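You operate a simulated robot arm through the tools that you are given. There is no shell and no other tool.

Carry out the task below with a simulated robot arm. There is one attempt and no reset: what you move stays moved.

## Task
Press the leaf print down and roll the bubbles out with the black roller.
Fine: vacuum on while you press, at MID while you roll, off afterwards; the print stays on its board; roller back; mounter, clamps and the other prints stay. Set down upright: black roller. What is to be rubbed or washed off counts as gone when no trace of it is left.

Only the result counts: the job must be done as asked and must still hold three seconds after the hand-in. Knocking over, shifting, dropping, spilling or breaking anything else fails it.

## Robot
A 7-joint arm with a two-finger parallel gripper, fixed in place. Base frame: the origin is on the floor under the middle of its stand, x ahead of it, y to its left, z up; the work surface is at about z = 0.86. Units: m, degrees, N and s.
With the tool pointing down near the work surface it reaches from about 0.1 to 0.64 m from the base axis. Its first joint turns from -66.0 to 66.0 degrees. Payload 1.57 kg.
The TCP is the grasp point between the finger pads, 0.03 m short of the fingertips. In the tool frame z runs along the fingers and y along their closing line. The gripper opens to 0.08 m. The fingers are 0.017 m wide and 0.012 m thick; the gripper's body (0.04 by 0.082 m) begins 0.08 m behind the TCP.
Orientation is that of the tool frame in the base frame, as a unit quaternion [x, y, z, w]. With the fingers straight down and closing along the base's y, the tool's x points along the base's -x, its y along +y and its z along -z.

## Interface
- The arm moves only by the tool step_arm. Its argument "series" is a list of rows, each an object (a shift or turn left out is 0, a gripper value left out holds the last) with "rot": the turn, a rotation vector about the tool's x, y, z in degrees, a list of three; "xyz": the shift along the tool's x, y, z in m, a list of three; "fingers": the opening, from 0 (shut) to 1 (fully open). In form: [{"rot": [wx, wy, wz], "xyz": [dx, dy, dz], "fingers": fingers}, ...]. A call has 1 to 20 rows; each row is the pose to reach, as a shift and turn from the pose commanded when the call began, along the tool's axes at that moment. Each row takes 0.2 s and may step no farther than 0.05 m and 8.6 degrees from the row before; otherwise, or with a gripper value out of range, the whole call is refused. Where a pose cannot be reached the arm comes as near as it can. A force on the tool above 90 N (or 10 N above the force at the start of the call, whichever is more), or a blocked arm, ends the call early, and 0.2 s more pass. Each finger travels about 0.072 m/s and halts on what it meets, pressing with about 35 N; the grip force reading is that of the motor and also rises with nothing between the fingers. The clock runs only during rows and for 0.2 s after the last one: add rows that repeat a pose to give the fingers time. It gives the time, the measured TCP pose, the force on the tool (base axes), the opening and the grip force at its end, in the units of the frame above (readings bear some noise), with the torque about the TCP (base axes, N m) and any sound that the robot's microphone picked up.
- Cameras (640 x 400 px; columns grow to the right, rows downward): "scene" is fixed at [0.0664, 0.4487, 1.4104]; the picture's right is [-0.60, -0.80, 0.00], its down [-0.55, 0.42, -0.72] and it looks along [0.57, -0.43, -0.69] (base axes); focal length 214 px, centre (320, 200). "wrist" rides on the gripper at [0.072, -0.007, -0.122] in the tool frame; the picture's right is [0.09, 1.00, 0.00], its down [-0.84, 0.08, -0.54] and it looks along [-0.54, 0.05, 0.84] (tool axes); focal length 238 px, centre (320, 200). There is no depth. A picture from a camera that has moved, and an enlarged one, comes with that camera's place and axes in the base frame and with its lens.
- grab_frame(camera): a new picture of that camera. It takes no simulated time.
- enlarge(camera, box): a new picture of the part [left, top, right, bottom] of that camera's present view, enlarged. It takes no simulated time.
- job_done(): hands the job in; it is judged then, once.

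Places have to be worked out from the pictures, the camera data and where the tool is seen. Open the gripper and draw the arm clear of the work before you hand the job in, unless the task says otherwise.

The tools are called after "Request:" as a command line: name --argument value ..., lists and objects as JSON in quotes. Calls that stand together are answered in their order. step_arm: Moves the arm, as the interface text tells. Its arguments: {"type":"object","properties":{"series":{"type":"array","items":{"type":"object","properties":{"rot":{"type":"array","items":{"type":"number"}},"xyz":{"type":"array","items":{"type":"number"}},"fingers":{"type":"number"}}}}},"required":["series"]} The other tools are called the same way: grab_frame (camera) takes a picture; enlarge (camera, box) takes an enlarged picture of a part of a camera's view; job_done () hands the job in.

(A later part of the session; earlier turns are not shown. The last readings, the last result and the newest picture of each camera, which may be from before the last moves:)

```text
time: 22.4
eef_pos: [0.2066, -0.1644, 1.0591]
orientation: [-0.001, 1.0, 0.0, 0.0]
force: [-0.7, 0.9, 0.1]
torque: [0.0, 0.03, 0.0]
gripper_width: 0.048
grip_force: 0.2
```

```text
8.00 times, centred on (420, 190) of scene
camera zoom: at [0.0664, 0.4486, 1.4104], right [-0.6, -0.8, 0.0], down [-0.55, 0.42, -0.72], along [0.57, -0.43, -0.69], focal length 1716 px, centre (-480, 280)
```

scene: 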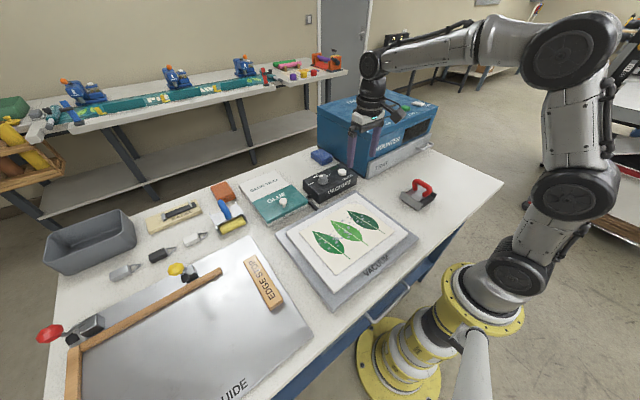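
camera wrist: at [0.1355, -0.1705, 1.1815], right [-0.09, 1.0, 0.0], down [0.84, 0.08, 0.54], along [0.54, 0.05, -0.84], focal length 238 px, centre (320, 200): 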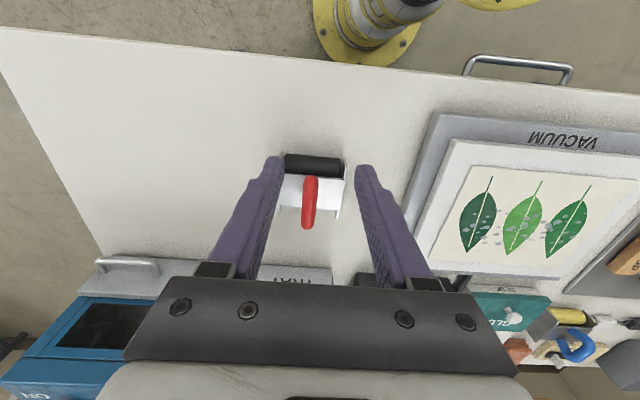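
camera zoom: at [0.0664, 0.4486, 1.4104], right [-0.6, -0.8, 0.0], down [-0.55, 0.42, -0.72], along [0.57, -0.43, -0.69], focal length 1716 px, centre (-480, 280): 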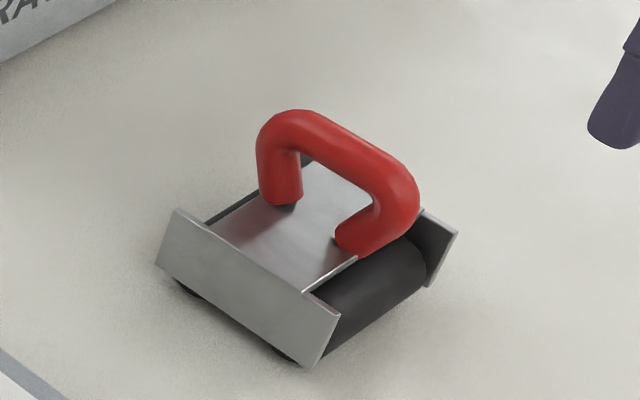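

The black roller stands on two black cylinders whose axes run along y, so it rolls along x. Its arched red handle runs along x at about (0.302, -0.168), with the bar axis at z≈0.944. I'm moving above the handle.

Request:
step_arm --series '[{"xyz": [-0.0475, -0.0023, 0.01]}, {"xyz": [-0.0945, -0.0045, 0.03]}, {"xyz": [-0.0945, -0.0045, 0.03]}]'

Request:
grab_frame --camera "wrist"

Request:
enlarge --camera "wrist" --box '[250, 80, 390, 180]'

Request:
enlarge --camera "scene" --box '[375, 135, 465, 215]'

```text
refused: row 2 steps farther than a row can; nothing moved
```

```text
taken
camera wrist: at [0.1355, -0.1705, 1.1815], right [-0.09, 1.0, 0.0], down [0.84, 0.08, 0.54], along [0.54, 0.05, -0.84], focal length 238 px, centre (320, 200)
```

wrist: 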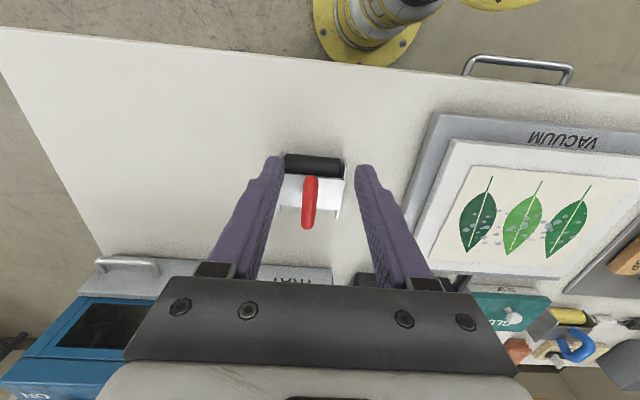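

```text
4.00 times, centred on (320, 130) of wrist
camera zoom: at [0.1355, -0.1705, 1.1815], right [-0.09, 1.0, 0.0], down [0.84, 0.08, 0.54], along [0.54, 0.05, -0.84], focal length 953 px, centre (320, 480)
```

zoom: 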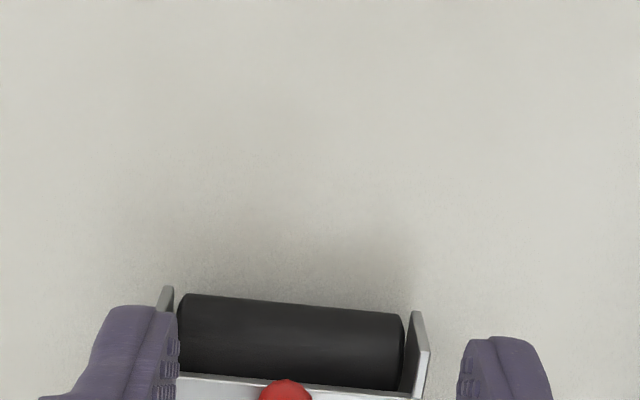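

```text
5.00 times, centred on (420, 175) of scene
camera zoom: at [0.0664, 0.4486, 1.4104], right [-0.6, -0.8, 0.0], down [-0.55, 0.42, -0.72], along [0.57, -0.43, -0.69], focal length 1072 px, centre (-180, 325)
```

zoom: 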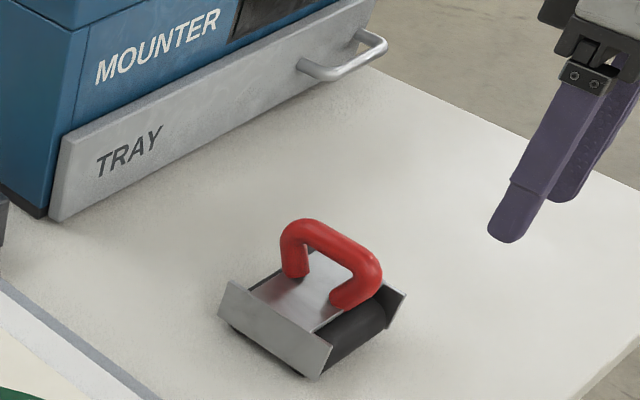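

The call was refused because row 2 stepped too far; nothing moved. I'm repeating it with smaller rows.

Request:
step_arm --series '[{"xyz": [-0.032, -0.0015, 0.005]}, {"xyz": [-0.064, -0.003, 0.015]}, {"xyz": [-0.0945, -0.0045, 0.03]}, {"xyz": [-0.0945, -0.0045, 0.03]}]'

Request:
grab_frame --camera "wrist"

Request:
enlarge --camera "wrist" --box '[250, 80, 390, 180]'

Request:
enlarge --camera "scene" --box '[375, 135, 465, 215]'

```text
time: 23.4
eef_pos: [0.3037, -0.1702, 1.0278]
orientation: [0.0, 1.0, 0.0, 0.0]
force: [-0.2, 0.9, 0.0]
torque: [0.01, 0.01, -0.04]
gripper_width: 0.048
grip_force: 0.1
```

```text
taken
camera wrist: at [0.2317, -0.1748, 1.1511], right [-0.09, 1.0, 0.0], down [0.84, 0.08, 0.54], along [0.54, 0.05, -0.84], focal length 238 px, centre (320, 200)
```

wrist: 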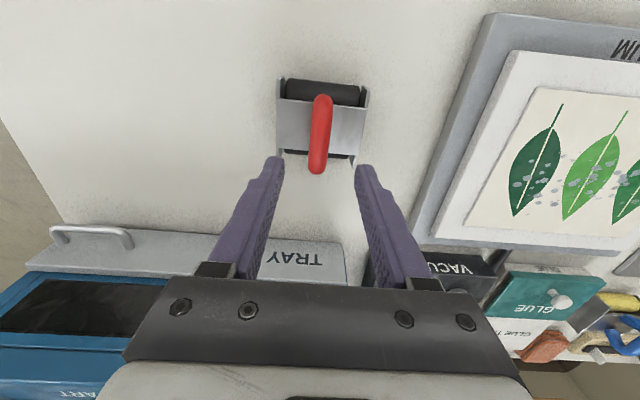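

```text
4.00 times, centred on (320, 130) of wrist
camera zoom: at [0.2317, -0.1748, 1.1511], right [-0.09, 1.0, 0.0], down [0.84, 0.08, 0.54], along [0.54, 0.05, -0.84], focal length 953 px, centre (320, 480)
```

zoom: 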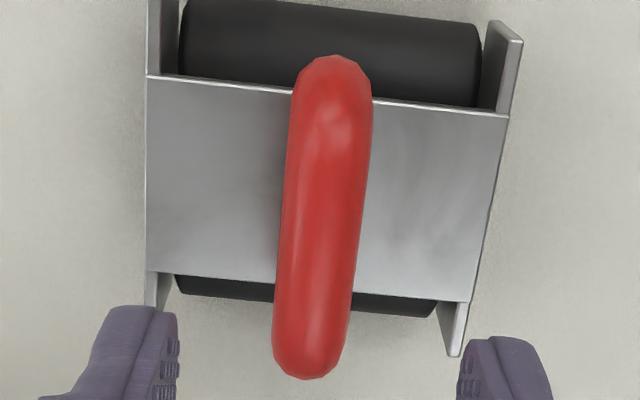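

```text
5.00 times, centred on (420, 175) of scene
camera zoom: at [0.0664, 0.4487, 1.4104], right [-0.6, -0.8, 0.0], down [-0.55, 0.42, -0.72], along [0.57, -0.43, -0.69], focal length 1072 px, centre (-180, 325)
```

zoom: 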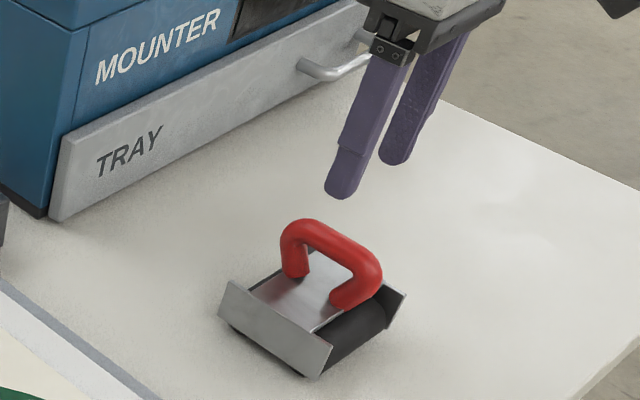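

The handle bar is centred under the TCP within about 2 mm, and yaw is aligned. I'm descending so the pads sit around the bar, with the fingertips about 1 cm above the roller's deck.

Request:
step_arm --series '[{"xyz": [0.0015, -0.0005, 0.03]}, {"xyz": [0.0015, -0.0005, 0.06]}, {"xyz": [0.0015, -0.0005, 0.075]}, {"xyz": [0.0015, -0.0005, 0.083]}, {"xyz": [0.0015, -0.0005, 0.083]}]'

Request:
enlarge --camera "wrist" --box '[220, 80, 420, 220]'

Request:
enlarge --camera "scene" --box '[385, 155, 455, 215]'

```text
time: 24.6
eef_pos: [0.3008, -0.1678, 0.9453]
orientation: [-0.001, 1.0, -0.001, -0.001]
force: [0.0, 0.1, -0.3]
torque: [-0.01, -0.02, 0.0]
gripper_width: 0.0478
grip_force: 0.1
```

```text
2.86 times, centred on (320, 150) of wrist
camera zoom: at [0.2298, -0.1749, 1.0681], right [-0.09, 1.0, 0.0], down [0.84, 0.08, 0.54], along [0.54, 0.05, -0.84], focal length 681 px, centre (320, 343)
```

zoom: 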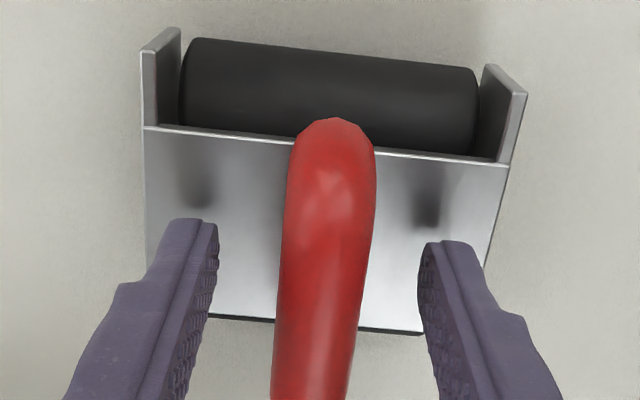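

```text
6.67 times, centred on (420, 185) of scene
camera zoom: at [0.0664, 0.4487, 1.4104], right [-0.6, -0.8, 0.0], down [-0.55, 0.42, -0.72], along [0.57, -0.43, -0.69], focal length 1430 px, centre (-347, 300)
```

zoom: 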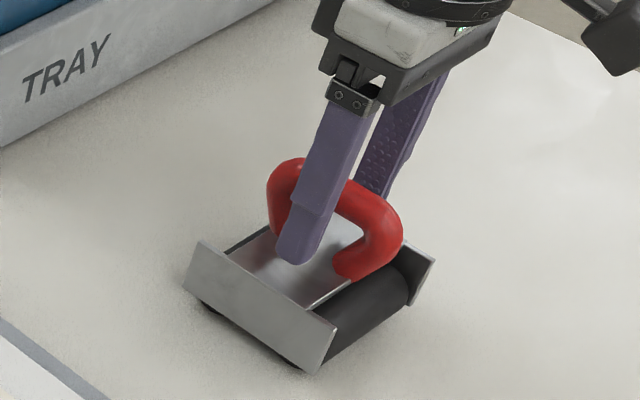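

The pads straddle the bar. I'm closing the grip.

Request:
step_arm --series '[{"fingers": 0.0}, {"fingers": 0.0}, {"fingers": 0.0}, {"fingers": 0.0}]'

Request:
enlarge --camera "wrist" --box '[220, 80, 420, 220]'

Request:
enlarge --camera "scene" --box '[385, 155, 455, 215]'

```text
time: 25.6
eef_pos: [0.3013, -0.1692, 0.9459]
orientation: [0.001, 1.0, 0.0, 0.0]
force: [-0.2, -0.5, -1.0]
torque: [0.01, -0.04, -0.05]
gripper_width: 0.0173
grip_force: 31.8
```

```text
2.86 times, centred on (320, 150) of wrist
camera zoom: at [0.2298, -0.1749, 1.0683], right [-0.09, 1.0, 0.0], down [0.84, 0.08, 0.54], along [0.54, 0.05, -0.84], focal length 681 px, centre (320, 343)
```

zoom: 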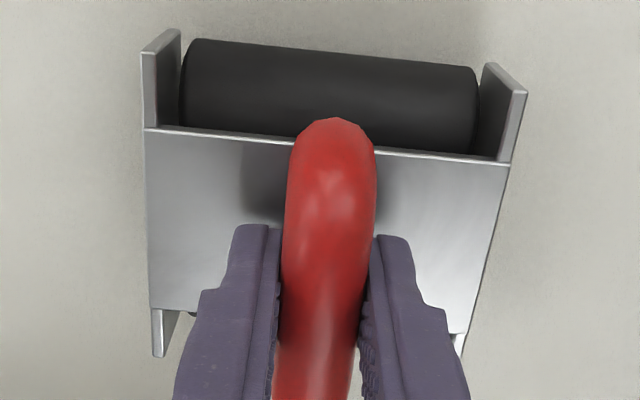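

```text
6.67 times, centred on (420, 185) of scene
camera zoom: at [0.0664, 0.4486, 1.4104], right [-0.6, -0.8, 0.0], down [-0.55, 0.42, -0.72], along [0.57, -0.43, -0.69], focal length 1430 px, centre (-347, 300)
```

zoom: 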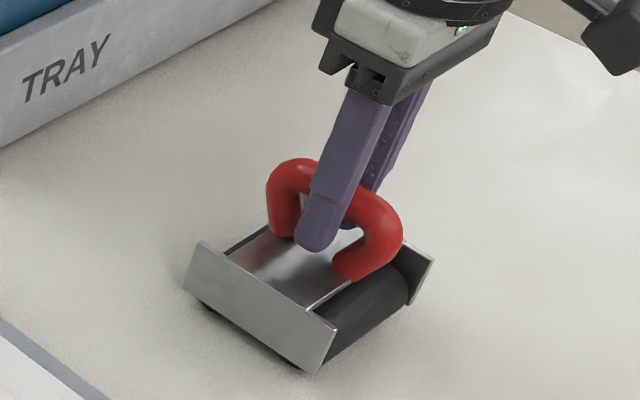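

The bar is gripped at 17.3 mm and the roller did not shift. Its home reference is wrist camera position (0.2298, -0.1749, 1.0683). I'm lifting straight up.

Request:
step_arm --series '[{"xyz": [0, 0, -0.01]}, {"xyz": [0, 0, -0.03]}, {"xyz": [0, 0, -0.06]}, {"xyz": [0, 0, -0.09]}, {"xyz": [0, 0, -0.09]}]'

Request:
enlarge --camera "wrist" --box '[220, 80, 420, 220]'

Request:
enlarge --camera "scene" --box '[375, 125, 465, 205]'

```text
time: 26.8
eef_pos: [0.3004, -0.1688, 1.0363]
orientation: [0.0, 1.0, 0.0, 0.0]
force: [-0.5, -0.1, -2.7]
torque: [0.01, 0.03, 0.02]
gripper_width: 0.0172
grip_force: 32.4
```

```text
2.86 times, centred on (320, 150) of wrist
camera zoom: at [0.2285, -0.1752, 1.1592], right [-0.09, 1.0, 0.0], down [0.84, 0.08, 0.54], along [0.54, 0.05, -0.84], focal length 681 px, centre (320, 343)
```

zoom: 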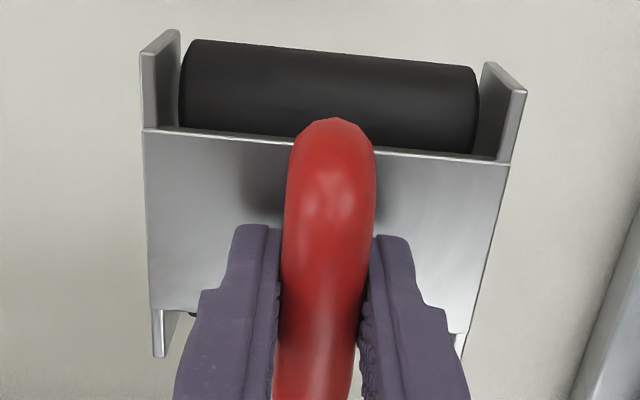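

```text
5.00 times, centred on (420, 165) of scene
camera zoom: at [0.0664, 0.4486, 1.4104], right [-0.6, -0.8, 0.0], down [-0.55, 0.42, -0.72], along [0.57, -0.43, -0.69], focal length 1072 px, centre (-180, 375)
```

zoom: 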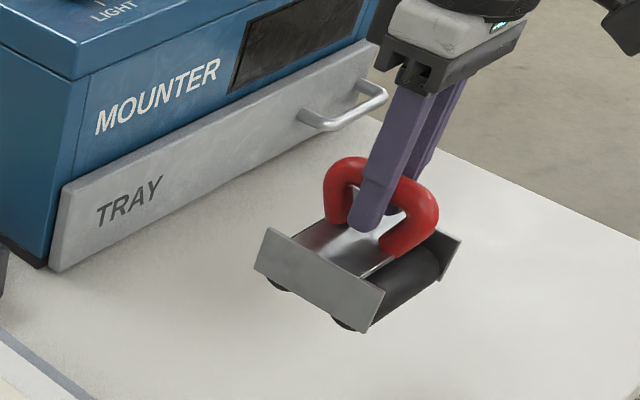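

Both black cylinders are visible underneath and the roller hangs level at about 2.7 N. I'm carrying it over the print, to the middle strip at y≈0.155.

Request:
step_arm --series '[{"xyz": [-0.0037, 0.0404, 0]}, {"xyz": [-0.0075, 0.0809, 0]}, {"xyz": [-0.0112, 0.1213, 0]}, {"xyz": [-0.015, 0.1618, 0]}, {"xyz": [-0.0187, 0.2022, 0]}, {"xyz": [-0.0225, 0.2426, 0]}, {"xyz": [-0.0262, 0.2831, 0]}, {"xyz": [-0.03, 0.3235, 0]}, {"xyz": [-0.03, 0.3235, 0]}]'

Request:
grab_frame --camera "wrist"

Request:
enlarge --camera "scene" --box '[260, 140, 440, 290]'

```text
time: 28.8
eef_pos: [0.3296, 0.1547, 1.0342]
orientation: [-0.001, 1.0, 0.0, 0.0]
force: [-0.7, -0.1, -3.0]
torque: [0.01, 0.02, -0.01]
gripper_width: 0.0173
grip_force: 31.9
```

```text
taken
camera wrist: at [0.2594, 0.1483, 1.1577], right [-0.09, 1.0, 0.0], down [0.84, 0.08, 0.54], along [0.54, 0.05, -0.84], focal length 238 px, centre (320, 200)
```

wrist: 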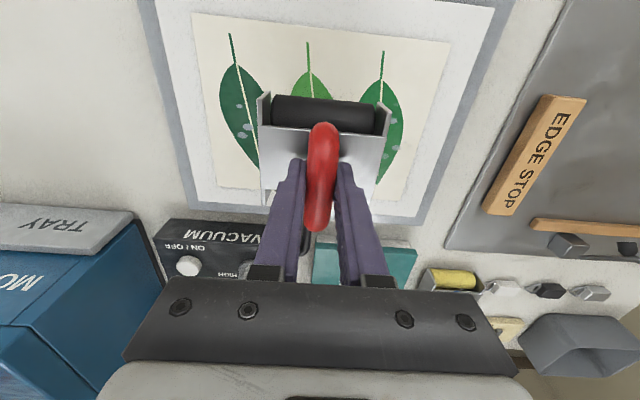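

```text
2.67 times, centred on (350, 215) of scene
camera zoom: at [0.0664, 0.4487, 1.4104], right [-0.6, -0.8, 0.0], down [-0.55, 0.42, -0.72], along [0.57, -0.43, -0.69], focal length 572 px, centre (240, 160)
```

zoom: 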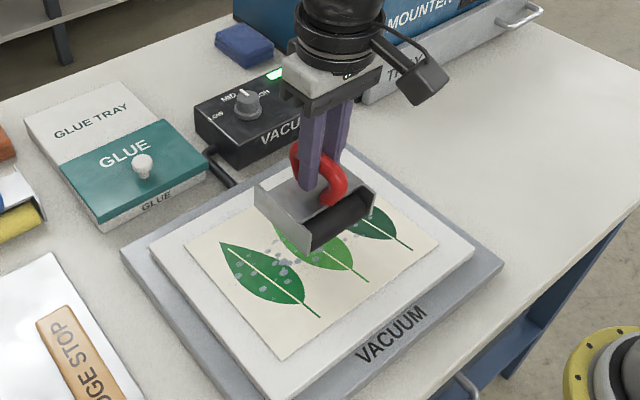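

The roller is over the middle strip and the vacuum light is still on. I'm lowering towards contact, expected at TCP z≈0.988.

Request:
step_arm --series '[{"xyz": [0, 0, 0.02]}, {"xyz": [0, 0, 0.036]}, {"xyz": [0, 0, 0.042]}, {"xyz": [0, 0, 0.044]}, {"xyz": [0, 0, 0.044]}]'

Request:
step_arm --series '[{"xyz": [0, 0, 0.0015]}, {"xyz": [0, 0, 0.003]}, {"xyz": [0, 0, 0.003]}]'

```text
time: 30.0
eef_pos: [0.331, 0.1544, 0.991]
orientation: [0.001, 1.0, 0.0, -0.001]
force: [-0.4, 0.0, -3.2]
torque: [0.01, 0.02, 0.01]
gripper_width: 0.0173
grip_force: 33.0
```

```text
time: 30.8
eef_pos: [0.3307, 0.1534, 0.9884]
orientation: [0.0, 1.0, 0.0, 0.0]
force: [0.6, 0.5, -2.4]
torque: [0.02, 0.03, 0.02]
gripper_width: 0.0177
grip_force: 32.6
```

Contact isn't made yet, so I'm continuing in 1 mm steps.

Request:
step_arm --series '[{"xyz": [0, 0, 0.001]}, {"xyz": [0, 0, 0.002]}, {"xyz": [0, 0, 0.003]}, {"xyz": [0, 0, 0.003]}]'

Request:
enlarge --camera "scene" --box '[300, 180, 410, 260]'

```text
time: 31.8
eef_pos: [0.3329, 0.1542, 0.9867]
orientation: [0.0, 1.0, 0.001, 0.002]
force: [0.8, -1.6, 20.3]
torque: [0.02, 0.39, 0.03]
gripper_width: 0.0174
grip_force: 32.2
```

```text
5.00 times, centred on (355, 220) of scene
camera zoom: at [0.0662, 0.4485, 1.4105], right [-0.6, -0.8, 0.0], down [-0.55, 0.42, -0.72], along [0.57, -0.43, -0.69], focal length 1072 px, centre (145, 100)
```

zoom: 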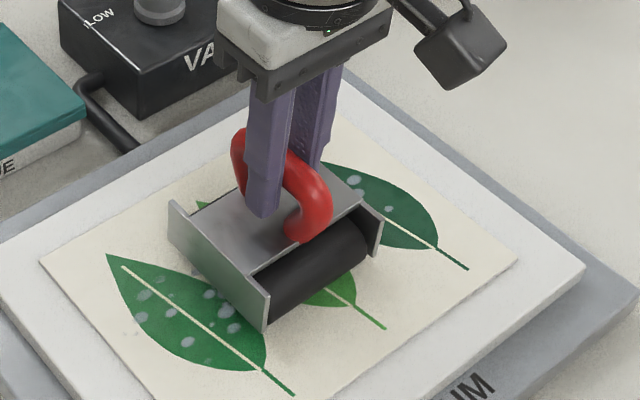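

The roller is pressed at about 20 N on the print. I'm testing the roll with a short forward move and reading the forces.

Request:
step_arm --series '[{"xyz": [-0.01, 0, 0]}, {"xyz": [-0.02, 0, 0]}, {"xyz": [-0.03, 0, 0]}, {"xyz": [-0.04, 0, 0]}]'

Request:
enlarge --camera "scene" --box '[300, 180, 410, 260]'

Request:
enlarge --camera "wrist" --box '[120, 0, 520, 220]'

```text
time: 32.8
eef_pos: [0.3703, 0.155, 0.9871]
orientation: [0.0, 1.0, 0.0, 0.001]
force: [0.2, -0.4, 23.3]
torque: [0.0, -0.1, -0.03]
gripper_width: 0.0174
grip_force: 32.8
```

```text
5.00 times, centred on (355, 220) of scene
camera zoom: at [0.0661, 0.4485, 1.4105], right [-0.6, -0.8, 0.0], down [-0.55, 0.42, -0.72], along [0.57, -0.43, -0.69], focal length 1072 px, centre (145, 100)
```

zoom: 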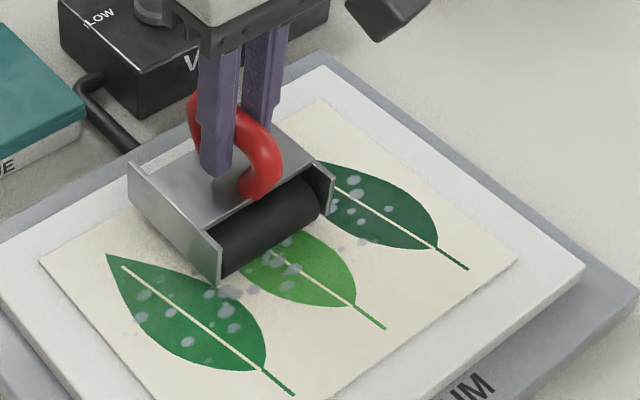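

```text
1.60 times, centred on (320, 110) of wrist
camera zoom: at [0.2994, 0.1485, 1.1081], right [-0.09, 1.0, 0.0], down [0.84, 0.08, 0.54], along [0.54, 0.05, -0.84], focal length 381 px, centre (320, 344)
```

zoom: 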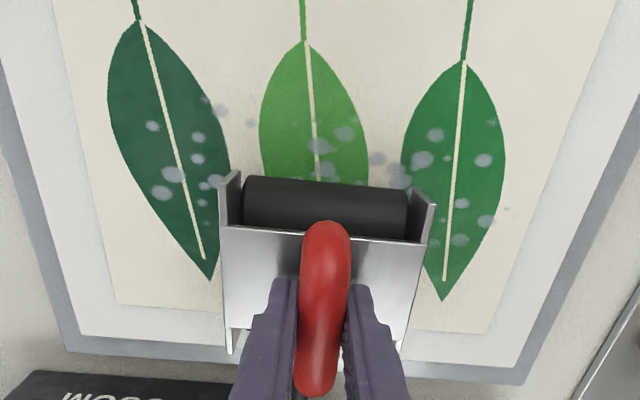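

The roller rolls freely, with almost no side force at 23 N. The bubbles it passed look fainter but not gone, so I'll make repeated strokes along x over this middle strip.

Request:
step_arm --series '[{"xyz": [-0.014, 0, 0]}, {"xyz": [0.014, 0, 0]}, {"xyz": [0.042, 0, 0]}, {"xyz": [0.07, 0, 0]}, {"xyz": [0.099, 0, 0]}, {"xyz": [0.07, 0, 0]}, {"xyz": [0.042, 0, 0]}, {"xyz": [0.014, 0, 0]}, {"xyz": [-0.014, 0, 0]}, {"xyz": [0.014, 0, 0]}, {"xyz": [0.042, 0, 0]}, {"xyz": [0.07, 0, 0]}, {"xyz": [0.099, 0, 0]}, {"xyz": [0.07, 0, 0]}, {"xyz": [0.042, 0, 0]}, {"xyz": [0.014, 0, 0]}, {"xyz": [-0.014, 0, 0]}, {"xyz": [-0.014, 0, 0]}]'

Request:
enlarge --camera "scene" --box '[300, 180, 410, 260]'

Request:
enlarge --camera "wrist" --box '[120, 0, 520, 220]'

```text
time: 36.6
eef_pos: [0.3856, 0.1541, 0.9861]
orientation: [0.0, 1.0, 0.0, 0.0]
force: [-0.9, -2.1, 4.2]
torque: [0.01, -0.12, 0.01]
gripper_width: 0.0175
grip_force: 32.0
```

```text
5.00 times, centred on (355, 220) of scene
camera zoom: at [0.0664, 0.4486, 1.4104], right [-0.6, -0.8, 0.0], down [-0.55, 0.42, -0.72], along [0.57, -0.43, -0.69], focal length 1072 px, centre (145, 100)
```

zoom: 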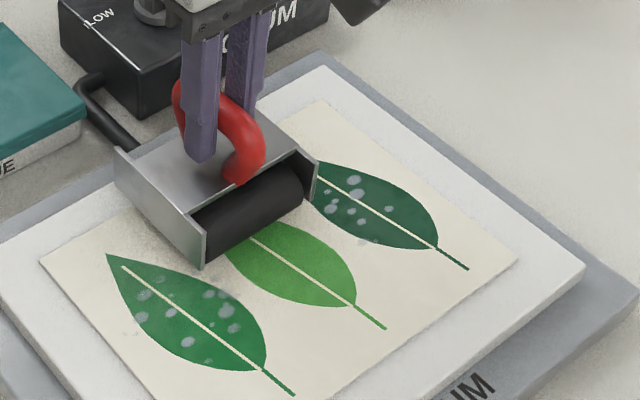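

```text
1.60 times, centred on (320, 110) of wrist
camera zoom: at [0.3137, 0.1488, 1.108], right [-0.09, 1.0, 0.0], down [0.84, 0.08, 0.54], along [0.54, 0.05, -0.84], focal length 381 px, centre (320, 344)
```

zoom: 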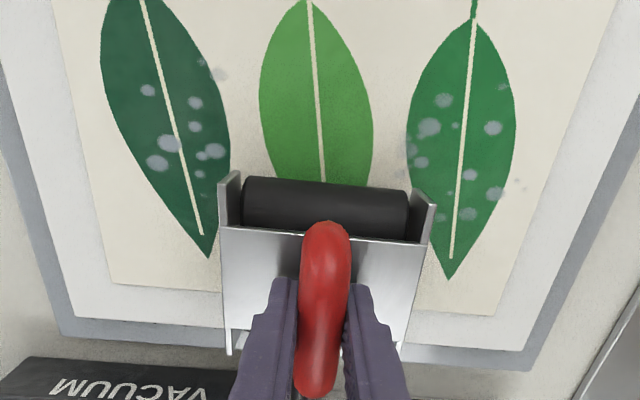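

The middle-strip bubbles that can be seen are gone. I'm lifting slightly and stepping over to the right strip (y≈0.093), then checking the picture.

Request:
step_arm --series '[{"xyz": [0, 0, -0.01]}, {"xyz": [0, 0, -0.035]}, {"xyz": [0.027, -0.03, -0.035]}, {"xyz": [0.055, -0.062, -0.035]}, {"xyz": [0.055, -0.062, -0.035]}]'

Request:
enlarge --camera "scene" --box '[290, 170, 420, 270]'

Request:
grab_frame --camera "wrist"

```text
time: 37.8
eef_pos: [0.3307, 0.0921, 1.0207]
orientation: [0.0, 1.0, 0.0, 0.0]
force: [0.2, 0.4, -3.0]
torque: [-0.03, 0.03, 0.0]
gripper_width: 0.0172
grip_force: 32.1
```

```text
4.00 times, centred on (355, 220) of scene
camera zoom: at [0.0664, 0.4487, 1.4104], right [-0.6, -0.8, 0.0], down [-0.55, 0.42, -0.72], along [0.57, -0.43, -0.69], focal length 858 px, centre (180, 120)
```

zoom: 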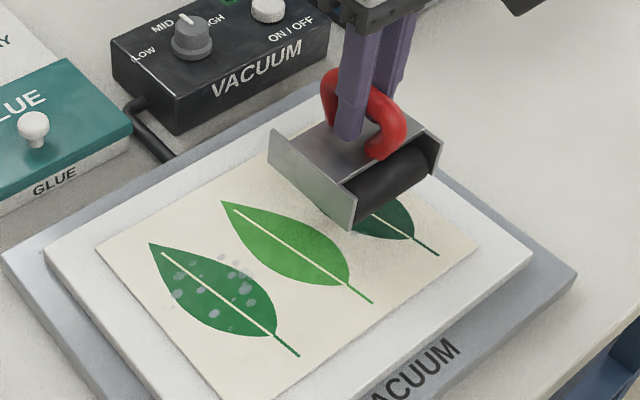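

```text
taken
camera wrist: at [0.2589, 0.0858, 1.143], right [-0.09, 1.0, 0.0], down [0.84, 0.08, 0.54], along [0.54, 0.05, -0.84], focal length 238 px, centre (320, 200)
```

wrist: 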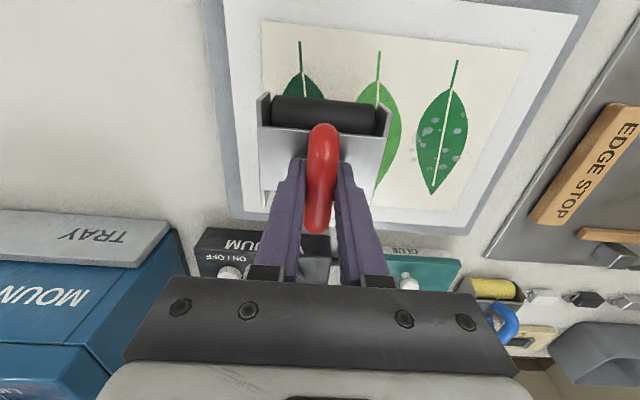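

The middle leaf is clean in both views. I'm lowering on the right strip to a similar pressing force.

Request:
step_arm --series '[{"xyz": [0, 0, 0.02]}, {"xyz": [0, 0, 0.03]}, {"xyz": [0, 0, 0.033]}, {"xyz": [0, 0, 0.035]}, {"xyz": [0, 0, 0.035]}]'

```text
time: 39.0
eef_pos: [0.3308, 0.092, 0.9856]
orientation: [0.0, 1.0, 0.0, -0.001]
force: [-0.2, -0.9, 1.0]
torque: [0.01, -0.03, -0.02]
gripper_width: 0.017
grip_force: 32.4
```

Contact is light, about 4 N. I'm pressing about 1.5 mm more and starting strokes on this strip.

Request:
step_arm --series '[{"xyz": [0, 0, 0.001]}, {"xyz": [0, 0, 0.0015]}, {"xyz": [0, 0, 0.0015]}]'

```text
time: 39.8
eef_pos: [0.331, 0.0929, 0.9848]
orientation: [0.0, 1.0, 0.001, 0.002]
force: [-1.0, -2.3, 18.0]
torque: [-0.03, 0.18, 0.0]
gripper_width: 0.0172
grip_force: 31.9
```

Now about 20 N. I'm rolling back and forth along x on this strip.

Request:
step_arm --series '[{"xyz": [-0.027, 0, 0]}, {"xyz": [-0.054, 0, 0]}, {"xyz": [-0.026, 0, 0]}, {"xyz": [0.002, 0, 0]}, {"xyz": [0.03, 0, 0]}, {"xyz": [0.059, 0, 0]}, {"xyz": [0.03, 0, 0]}, {"xyz": [0.002, 0, 0]}, {"xyz": [-0.026, 0, 0]}, {"xyz": [-0.054, 0, 0]}, {"xyz": [-0.026, 0, 0]}, {"xyz": [0.002, 0, 0]}, {"xyz": [0.03, 0, 0]}, {"xyz": [0.059, 0, 0]}, {"xyz": [0.03, 0, 0]}, {"xyz": [0.002, 0, 0]}, {"xyz": [-0.026, 0, 0]}, {"xyz": [-0.054, 0, 0]}, {"xyz": [-0.054, 0, 0]}]'

Request:
enlarge --camera "scene" --box '[290, 170, 420, 270]'

Request:
enlarge --camera "wrist" --box '[120, 0, 520, 220]'

```text
time: 43.8
eef_pos: [0.3827, 0.0916, 0.9848]
orientation: [-0.001, 1.0, -0.001, -0.001]
force: [0.4, -0.2, 0.1]
torque: [-0.06, -0.08, 0.01]
gripper_width: 0.0174
grip_force: 32.1
```

```text
4.00 times, centred on (355, 220) of scene
camera zoom: at [0.0664, 0.4486, 1.4104], right [-0.6, -0.8, 0.0], down [-0.55, 0.42, -0.72], along [0.57, -0.43, -0.69], focal length 858 px, centre (180, 120)
```

zoom: 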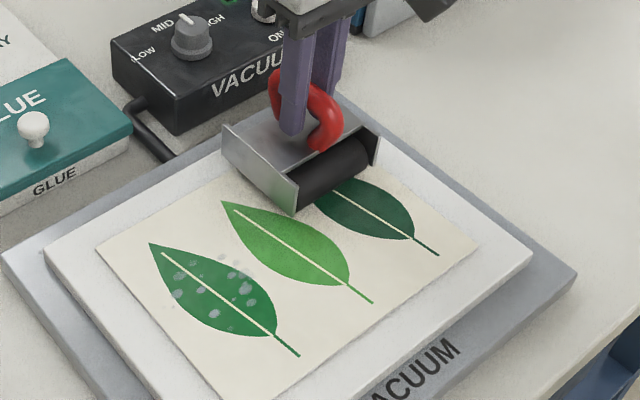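

```text
1.60 times, centred on (320, 110) of wrist
camera zoom: at [0.3115, 0.0858, 1.1068], right [-0.09, 1.0, 0.0], down [0.84, 0.08, 0.54], along [0.54, 0.05, -0.84], focal length 381 px, centre (320, 344)
```

zoom: 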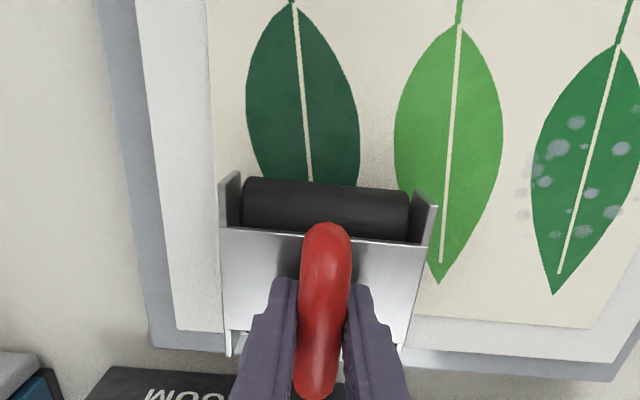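

The right strip looks clean. The handle has crept about 1.5 mm in the grip, which I'll allow for when I set it down. I'm lifting and moving to the left strip (y≈0.218).

Request:
step_arm --series '[{"xyz": [0, 0, -0.01]}, {"xyz": [0, 0, -0.035]}, {"xyz": [0.013, 0.0316, -0.035]}, {"xyz": [0.026, 0.0632, -0.035]}, {"xyz": [0.039, 0.095, -0.035]}, {"xyz": [0.052, 0.1265, -0.035]}, {"xyz": [0.052, 0.1265, -0.035]}]'

Request:
enlarge --camera "scene" --box '[290, 170, 420, 270]'

Request:
enlarge --camera "wrist" --box '[100, 0, 420, 200]'

```text
time: 45.4
eef_pos: [0.3312, 0.2173, 1.0206]
orientation: [0.0, 1.0, 0.001, 0.0]
force: [-0.8, 0.3, -2.5]
torque: [0.0, 0.0, -0.01]
gripper_width: 0.0173
grip_force: 32.3
```

```text
4.00 times, centred on (355, 220) of scene
camera zoom: at [0.0664, 0.4487, 1.4104], right [-0.6, -0.8, 0.0], down [-0.55, 0.42, -0.72], along [0.57, -0.43, -0.69], focal length 858 px, centre (180, 120)
```

zoom: 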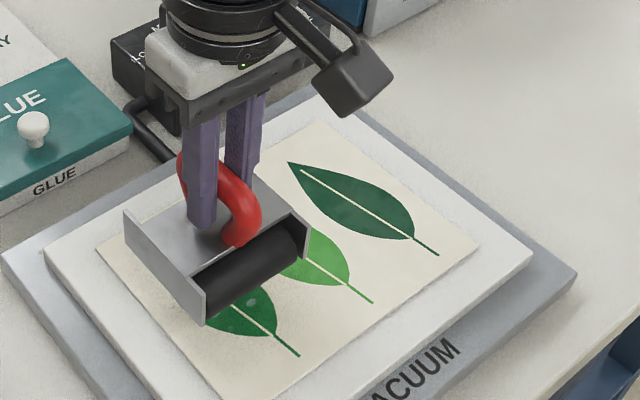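

```text
2.00 times, centred on (260, 100) of wrist
camera zoom: at [0.26, 0.2124, 1.1421], right [-0.09, 1.0, 0.0], down [0.84, 0.08, 0.54], along [0.54, 0.05, -0.84], focal length 477 px, centre (440, 400)
```

zoom: 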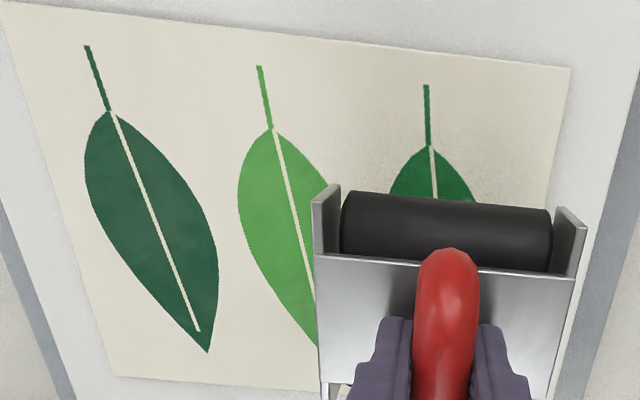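

The right and middle leaves are clean. I'm lowering on the left strip.

Request:
step_arm --series '[{"xyz": [0, 0, 0.02]}, {"xyz": [0, 0, 0.03]}, {"xyz": [0, 0, 0.034]}, {"xyz": [0, 0, 0.035]}, {"xyz": [0, 0, 0.035]}]'

Request:
step_arm --series '[{"xyz": [0, 0, 0.001]}, {"xyz": [0, 0, 0.0015]}, {"xyz": [0, 0, 0.0015]}]'

```text
time: 46.6
eef_pos: [0.3335, 0.2195, 0.9846]
orientation: [0.0, 1.0, 0.0, 0.001]
force: [-0.7, -0.3, 1.3]
torque: [-0.03, 0.0, -0.01]
gripper_width: 0.0174
grip_force: 32.3
```

```text
time: 47.4
eef_pos: [0.3324, 0.2181, 0.9847]
orientation: [0.0, 1.0, 0.001, 0.003]
force: [0.9, -1.2, 16.4]
torque: [0.0, 0.18, -0.01]
gripper_width: 0.0172
grip_force: 31.8
```

About 19 N of pressing force now. I'm rolling back and forth on the left strip.

Request:
step_arm --series '[{"xyz": [-0.027, 0, 0]}, {"xyz": [-0.054, 0, 0]}, {"xyz": [-0.026, 0, 0]}, {"xyz": [0.002, 0, 0]}, {"xyz": [0.03, 0, 0]}, {"xyz": [0.059, 0, 0]}, {"xyz": [0.03, 0, 0]}, {"xyz": [0.002, 0, 0]}, {"xyz": [-0.026, 0, 0]}, {"xyz": [-0.054, 0, 0]}, {"xyz": [-0.026, 0, 0]}, {"xyz": [0.002, 0, 0]}, {"xyz": [0.03, 0, 0]}, {"xyz": [0.059, 0, 0]}, {"xyz": [0.03, 0, 0]}, {"xyz": [0.002, 0, 0]}, {"xyz": [-0.026, 0, 0]}, {"xyz": [-0.054, 0, 0]}, {"xyz": [-0.054, 0, 0]}]'

Request:
enlarge --camera "scene" --box '[290, 170, 420, 270]'

Request:
enlarge --camera "wrist" --box '[120, 0, 520, 220]'

```text
time: 51.4
eef_pos: [0.3865, 0.2193, 0.983]
orientation: [0.0, 1.0, 0.0, 0.0]
force: [0.2, 0.5, 13.1]
torque: [0.01, -0.05, 0.01]
gripper_width: 0.0171
grip_force: 32.1
```

```text
4.00 times, centred on (355, 220) of scene
camera zoom: at [0.0662, 0.4486, 1.4104], right [-0.6, -0.8, 0.0], down [-0.55, 0.42, -0.72], along [0.57, -0.43, -0.69], focal length 858 px, centre (180, 120)
```

zoom: 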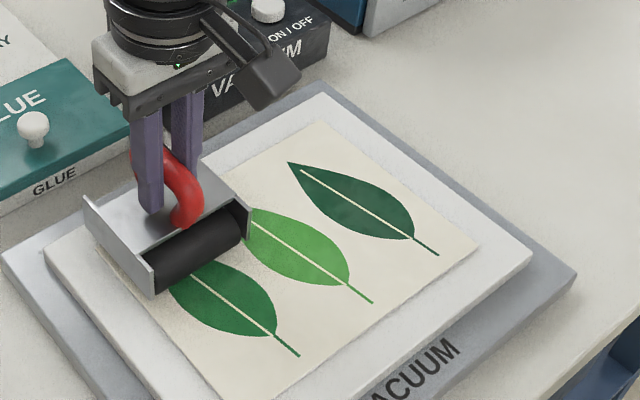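

```text
1.60 times, centred on (320, 110) of wrist
camera zoom: at [0.3146, 0.2125, 1.1051], right [-0.09, 1.0, 0.0], down [0.84, 0.08, 0.54], along [0.54, 0.05, -0.84], focal length 381 px, centre (320, 344)
```

zoom: 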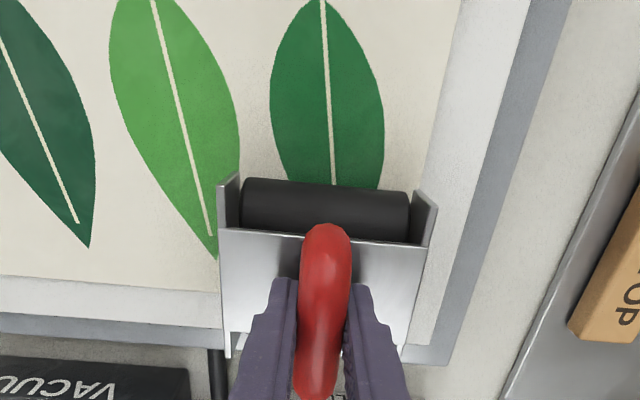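

The left strip looks clean too. I'm lifting and backing off to the side to inspect the whole print before returning the roller.

Request:
step_arm --series '[{"xyz": [0, 0, -0.01]}, {"xyz": [0, 0, -0.04]}, {"xyz": [0.0, 0, -0.07]}, {"xyz": [0.022, -0.036, -0.08]}, {"xyz": [0.044, -0.073, -0.08]}, {"xyz": [0.066, -0.109, -0.08]}, {"xyz": [0.088, -0.146, -0.08]}, {"xyz": [0.11, -0.182, -0.08]}, {"xyz": [0.136, -0.219, -0.08]}, {"xyz": [0.136, -0.219, -0.08]}]'

Request:
enlarge --camera "scene" --box '[290, 180, 400, 260]'

Request:
grab_frame --camera "wrist"

Request:
enlarge --camera "wrist" --box '[360, 60, 560, 220]'

```text
time: 53.6
eef_pos: [0.2483, 0.0001, 1.0623]
orientation: [0.0, 1.0, 0.001, -0.001]
force: [-0.3, -0.2, -3.0]
torque: [0.02, 0.01, -0.01]
gripper_width: 0.0173
grip_force: 31.8
```

```text
5.00 times, centred on (345, 220) of scene
camera zoom: at [0.0664, 0.4486, 1.4104], right [-0.6, -0.8, 0.0], down [-0.55, 0.42, -0.72], along [0.57, -0.43, -0.69], focal length 1072 px, centre (195, 100)
```

zoom: 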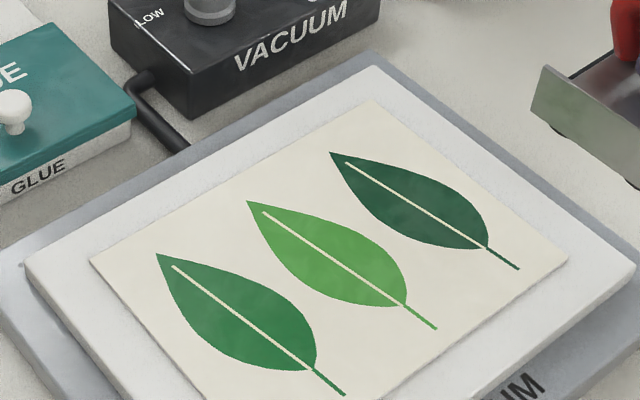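

```text
taken
camera wrist: at [0.1775, -0.0064, 1.184], right [-0.09, 1.0, 0.0], down [0.84, 0.08, 0.54], along [0.54, 0.05, -0.84], focal length 238 px, centre (320, 200)
```

wrist: 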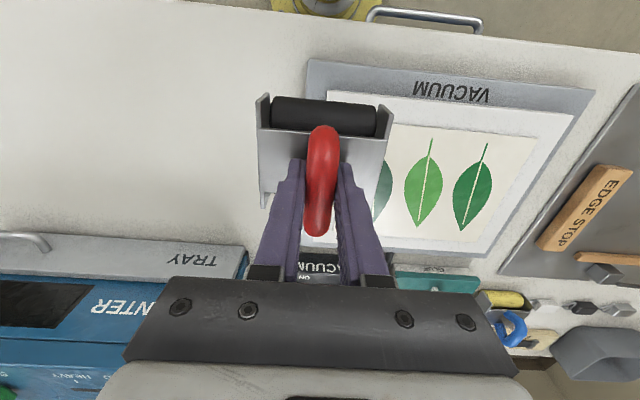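

```text
2.50 times, centred on (460, 140) of wrist
camera zoom: at [0.1775, -0.0064, 1.184], right [-0.09, 1.0, 0.0], down [0.84, 0.08, 0.54], along [0.54, 0.05, -0.84], focal length 596 px, centre (-30, 350)
```

zoom: 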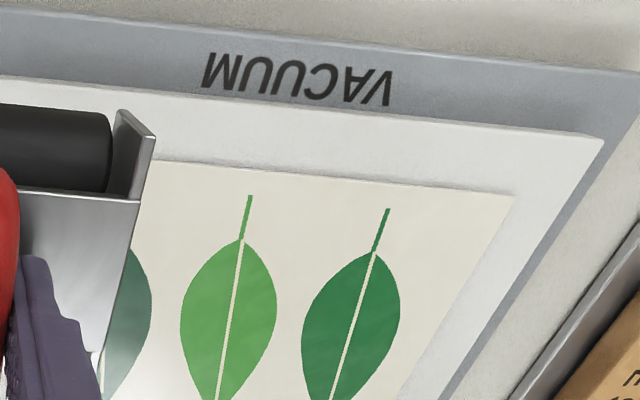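

No bubbles are obvious anywhere. I'm zooming in tightly for faint traces before putting the roller away.

Request:
enlarge --camera "scene" --box '[305, 215, 355, 260]'

Request:
enlarge --camera "scene" --box '[330, 205, 380, 250]'

Request:
enlarge --camera "scene" --box '[345, 195, 395, 240]'

Request:
enlarge --camera "wrist" --box '[370, 130, 530, 250]'

```text
8.89 times, centred on (330, 238) of scene
camera zoom: at [0.0664, 0.4486, 1.4104], right [-0.6, -0.8, 0.0], down [-0.55, 0.42, -0.72], along [0.57, -0.43, -0.69], focal length 1906 px, centre (231, -133)
```

zoom: 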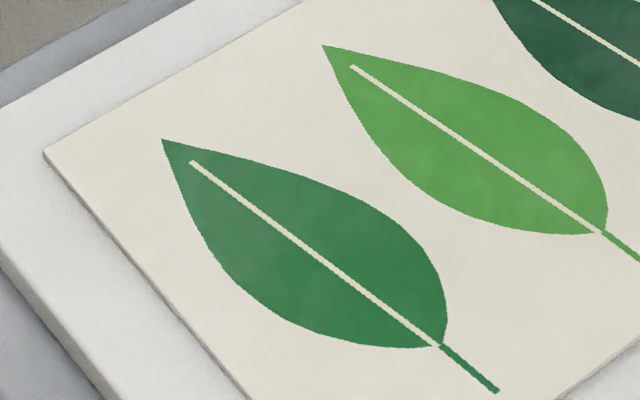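

```text
8.89 times, centred on (355, 228) of scene
camera zoom: at [0.0664, 0.4486, 1.4104], right [-0.6, -0.8, 0.0], down [-0.55, 0.42, -0.72], along [0.57, -0.43, -0.69], focal length 1906 px, centre (9, -44)
```

zoom: 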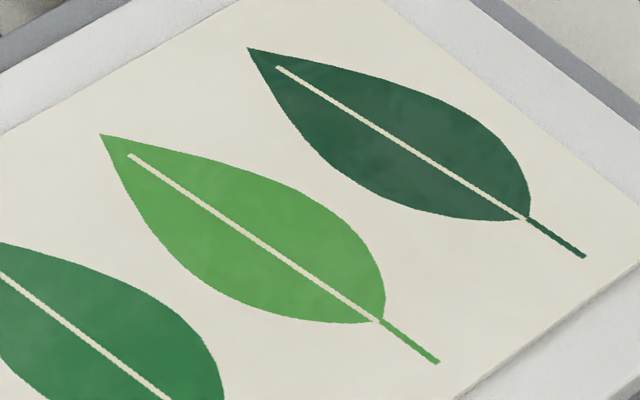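

```text
8.89 times, centred on (370, 218) of scene
camera zoom: at [0.0664, 0.4486, 1.4104], right [-0.6, -0.8, 0.0], down [-0.55, 0.42, -0.72], along [0.57, -0.43, -0.69], focal length 1906 px, centre (-124, 44)
```

zoom: 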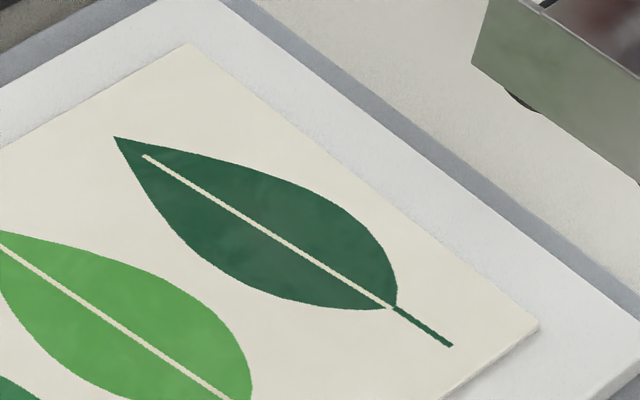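

```text
3.33 times, centred on (450, 190) of wrist
camera zoom: at [0.1775, -0.0064, 1.184], right [-0.09, 1.0, 0.0], down [0.84, 0.08, 0.54], along [0.54, 0.05, -0.84], focal length 794 px, centre (-113, 233)
```

zoom: 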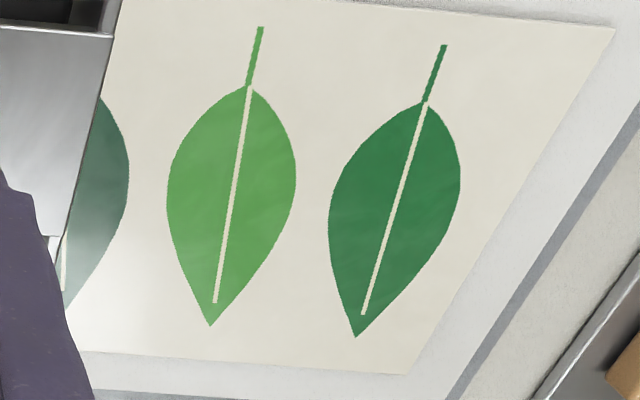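

Both views show clean leaves and paper. To leave no invisible residue, I'll make one more light round offset from the first strips, starting at y≈0.085 and overlapping the earlier seams.

Request:
step_arm --series '[{"xyz": [-0.021, 0.0212, 0.0]}, {"xyz": [-0.042, 0.0425, 0.0]}, {"xyz": [-0.063, 0.0637, 0.02]}, {"xyz": [-0.083, 0.085, 0.042]}, {"xyz": [-0.083, 0.085, 0.065]}, {"xyz": [-0.083, 0.085, 0.075]}, {"xyz": [-0.083, 0.085, 0.078]}, {"xyz": [-0.083, 0.085, 0.078]}]'

```text
time: 55.4
eef_pos: [0.3321, 0.0847, 0.9849]
orientation: [0.0, 1.0, 0.0, 0.0]
force: [0.6, -0.7, -2.8]
torque: [0.03, 0.02, -0.02]
gripper_width: 0.0173
grip_force: 32.2
```

Request:
step_arm --series '[{"xyz": [0, 0, 0.001]}, {"xyz": [0, 0, 0.002]}, {"xyz": [0, 0, 0.0025]}, {"xyz": [0, 0, 0.0025]}]'

```text
time: 56.4
eef_pos: [0.334, 0.0856, 0.9831]
orientation: [0.0, 1.0, 0.001, 0.002]
force: [-0.4, 0.5, 8.5]
torque: [0.0, 0.06, 0.02]
gripper_width: 0.0172
grip_force: 32.4
```

About 12 N now. I'm adding a touch more pressure and rolling this strip.

Request:
step_arm --series '[{"xyz": [-0.027, 0, 0.0008]}, {"xyz": [-0.054, 0, 0.0008]}, {"xyz": [-0.026, 0, 0.0008]}, {"xyz": [0.002, 0, 0.0008]}, {"xyz": [0.03, 0, 0.0008]}, {"xyz": [0.062, 0, 0.0008]}, {"xyz": [0.03, 0, 0.0008]}, {"xyz": [0.002, 0, 0.0008]}, {"xyz": [-0.026, 0, 0.0008]}, {"xyz": [-0.054, 0, 0.0008]}, {"xyz": [-0.026, 0, 0.0008]}, {"xyz": [0.0, 0, 0.0008]}, {"xyz": [0.0, 0, -0.01]}, {"xyz": [0.0, 0, -0.025]}, {"xyz": [0.0, 0.02, -0.025]}, {"xyz": [0.0, 0.04, -0.025]}, {"xyz": [0.0, 0.04, -0.025]}]'

Request:
step_arm --series '[{"xyz": [0, 0, 0.015]}, {"xyz": [0, 0, 0.022]}, {"xyz": [0, 0, 0.0245]}, {"xyz": [0, 0, 0.026]}, {"xyz": [0, 0, 0.026]}]'

```text
time: 60.0
eef_pos: [0.333, 0.1244, 1.0061]
orientation: [0.0, 1.0, 0.0, 0.001]
force: [-0.1, 0.5, -1.6]
torque: [-0.03, -0.04, -0.03]
gripper_width: 0.0173
grip_force: 32.3
```

```text
time: 61.2
eef_pos: [0.3336, 0.126, 0.9808]
orientation: [0.0, 1.0, 0.001, 0.003]
force: [0.6, 1.4, 13.6]
torque: [-0.03, 0.13, 0.01]
gripper_width: 0.0174
grip_force: 31.8
```

About 16 N at y≈0.125, over the seam. I'm rolling here, then lifting to the next seam at y≈0.187.

Request:
step_arm --series '[{"xyz": [-0.027, 0, 0]}, {"xyz": [-0.054, 0, 0]}, {"xyz": [-0.026, 0, 0]}, {"xyz": [0.002, 0, 0]}, {"xyz": [0.03, 0, 0]}, {"xyz": [0.062, 0, 0]}, {"xyz": [0.03, 0, 0]}, {"xyz": [0.002, 0, 0]}, {"xyz": [-0.026, 0, 0]}, {"xyz": [-0.054, 0, 0]}, {"xyz": [-0.026, 0, 0]}, {"xyz": [0.0, 0, 0]}, {"xyz": [0.0, 0, -0.01]}, {"xyz": [0.0, 0, -0.025]}, {"xyz": [0.0, 0.03, -0.025]}, {"xyz": [0.0, 0.062, -0.025]}, {"xyz": [0.0, 0.062, -0.025]}]'

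Request:
step_arm --series '[{"xyz": [0, 0, 0.015]}, {"xyz": [0, 0, 0.022]}, {"xyz": [0, 0, 0.0245]}, {"xyz": [0, 0, 0.0255]}, {"xyz": [0, 0, 0.0255]}]'

```text
time: 64.8
eef_pos: [0.334, 0.187, 1.0074]
orientation: [0.0, 1.0, 0.0, 0.0]
force: [-0.2, 1.0, -2.1]
torque: [-0.01, 0.01, 0.0]
gripper_width: 0.0175
grip_force: 32.1
```

```text
time: 66.0
eef_pos: [0.3342, 0.1864, 0.9817]
orientation: [0.001, 1.0, 0.001, 0.002]
force: [-0.2, 0.1, 9.2]
torque: [-0.09, 0.03, -0.05]
gripper_width: 0.0173
grip_force: 32.6
```

About 12 N at y≈0.187. I'm rolling this seam with slightly more pressure, then moving to y≈0.226.

Request:
step_arm --series '[{"xyz": [-0.027, 0, 0.0005]}, {"xyz": [-0.054, 0, 0.0005]}, {"xyz": [-0.026, 0, 0.0005]}, {"xyz": [0.002, 0, 0.0005]}, {"xyz": [0.03, 0, 0.0005]}, {"xyz": [0.062, 0, 0.0005]}, {"xyz": [0.03, 0, 0.0005]}, {"xyz": [0.002, 0, 0.0005]}, {"xyz": [-0.026, 0, 0.0005]}, {"xyz": [-0.054, 0, 0.0005]}, {"xyz": [-0.026, 0, 0.0005]}, {"xyz": [0.0, 0, 0.0005]}, {"xyz": [0.0, 0, -0.01]}, {"xyz": [0.0, 0, -0.025]}, {"xyz": [0.0, 0.02, -0.025]}, {"xyz": [0.0, 0.04, -0.025]}, {"xyz": [0.0, 0.04, -0.025]}]'

Request:
step_arm --series '[{"xyz": [0, 0, 0.015]}, {"xyz": [0, 0, 0.022]}, {"xyz": [0, 0, 0.0245]}, {"xyz": [0, 0, 0.026]}, {"xyz": [0, 0, 0.026]}]'

```text
time: 69.6
eef_pos: [0.3339, 0.2257, 1.0054]
orientation: [0.0, 1.0, 0.0, 0.0]
force: [-0.1, -0.2, -3.4]
torque: [0.01, 0.01, -0.01]
gripper_width: 0.0176
grip_force: 31.9
```

```text
time: 70.8
eef_pos: [0.3333, 0.227, 0.9811]
orientation: [0.0, 1.0, 0.002, 0.002]
force: [0.4, 1.5, 14.4]
torque: [-0.06, 0.15, -0.01]
gripper_width: 0.0173
grip_force: 32.7
```

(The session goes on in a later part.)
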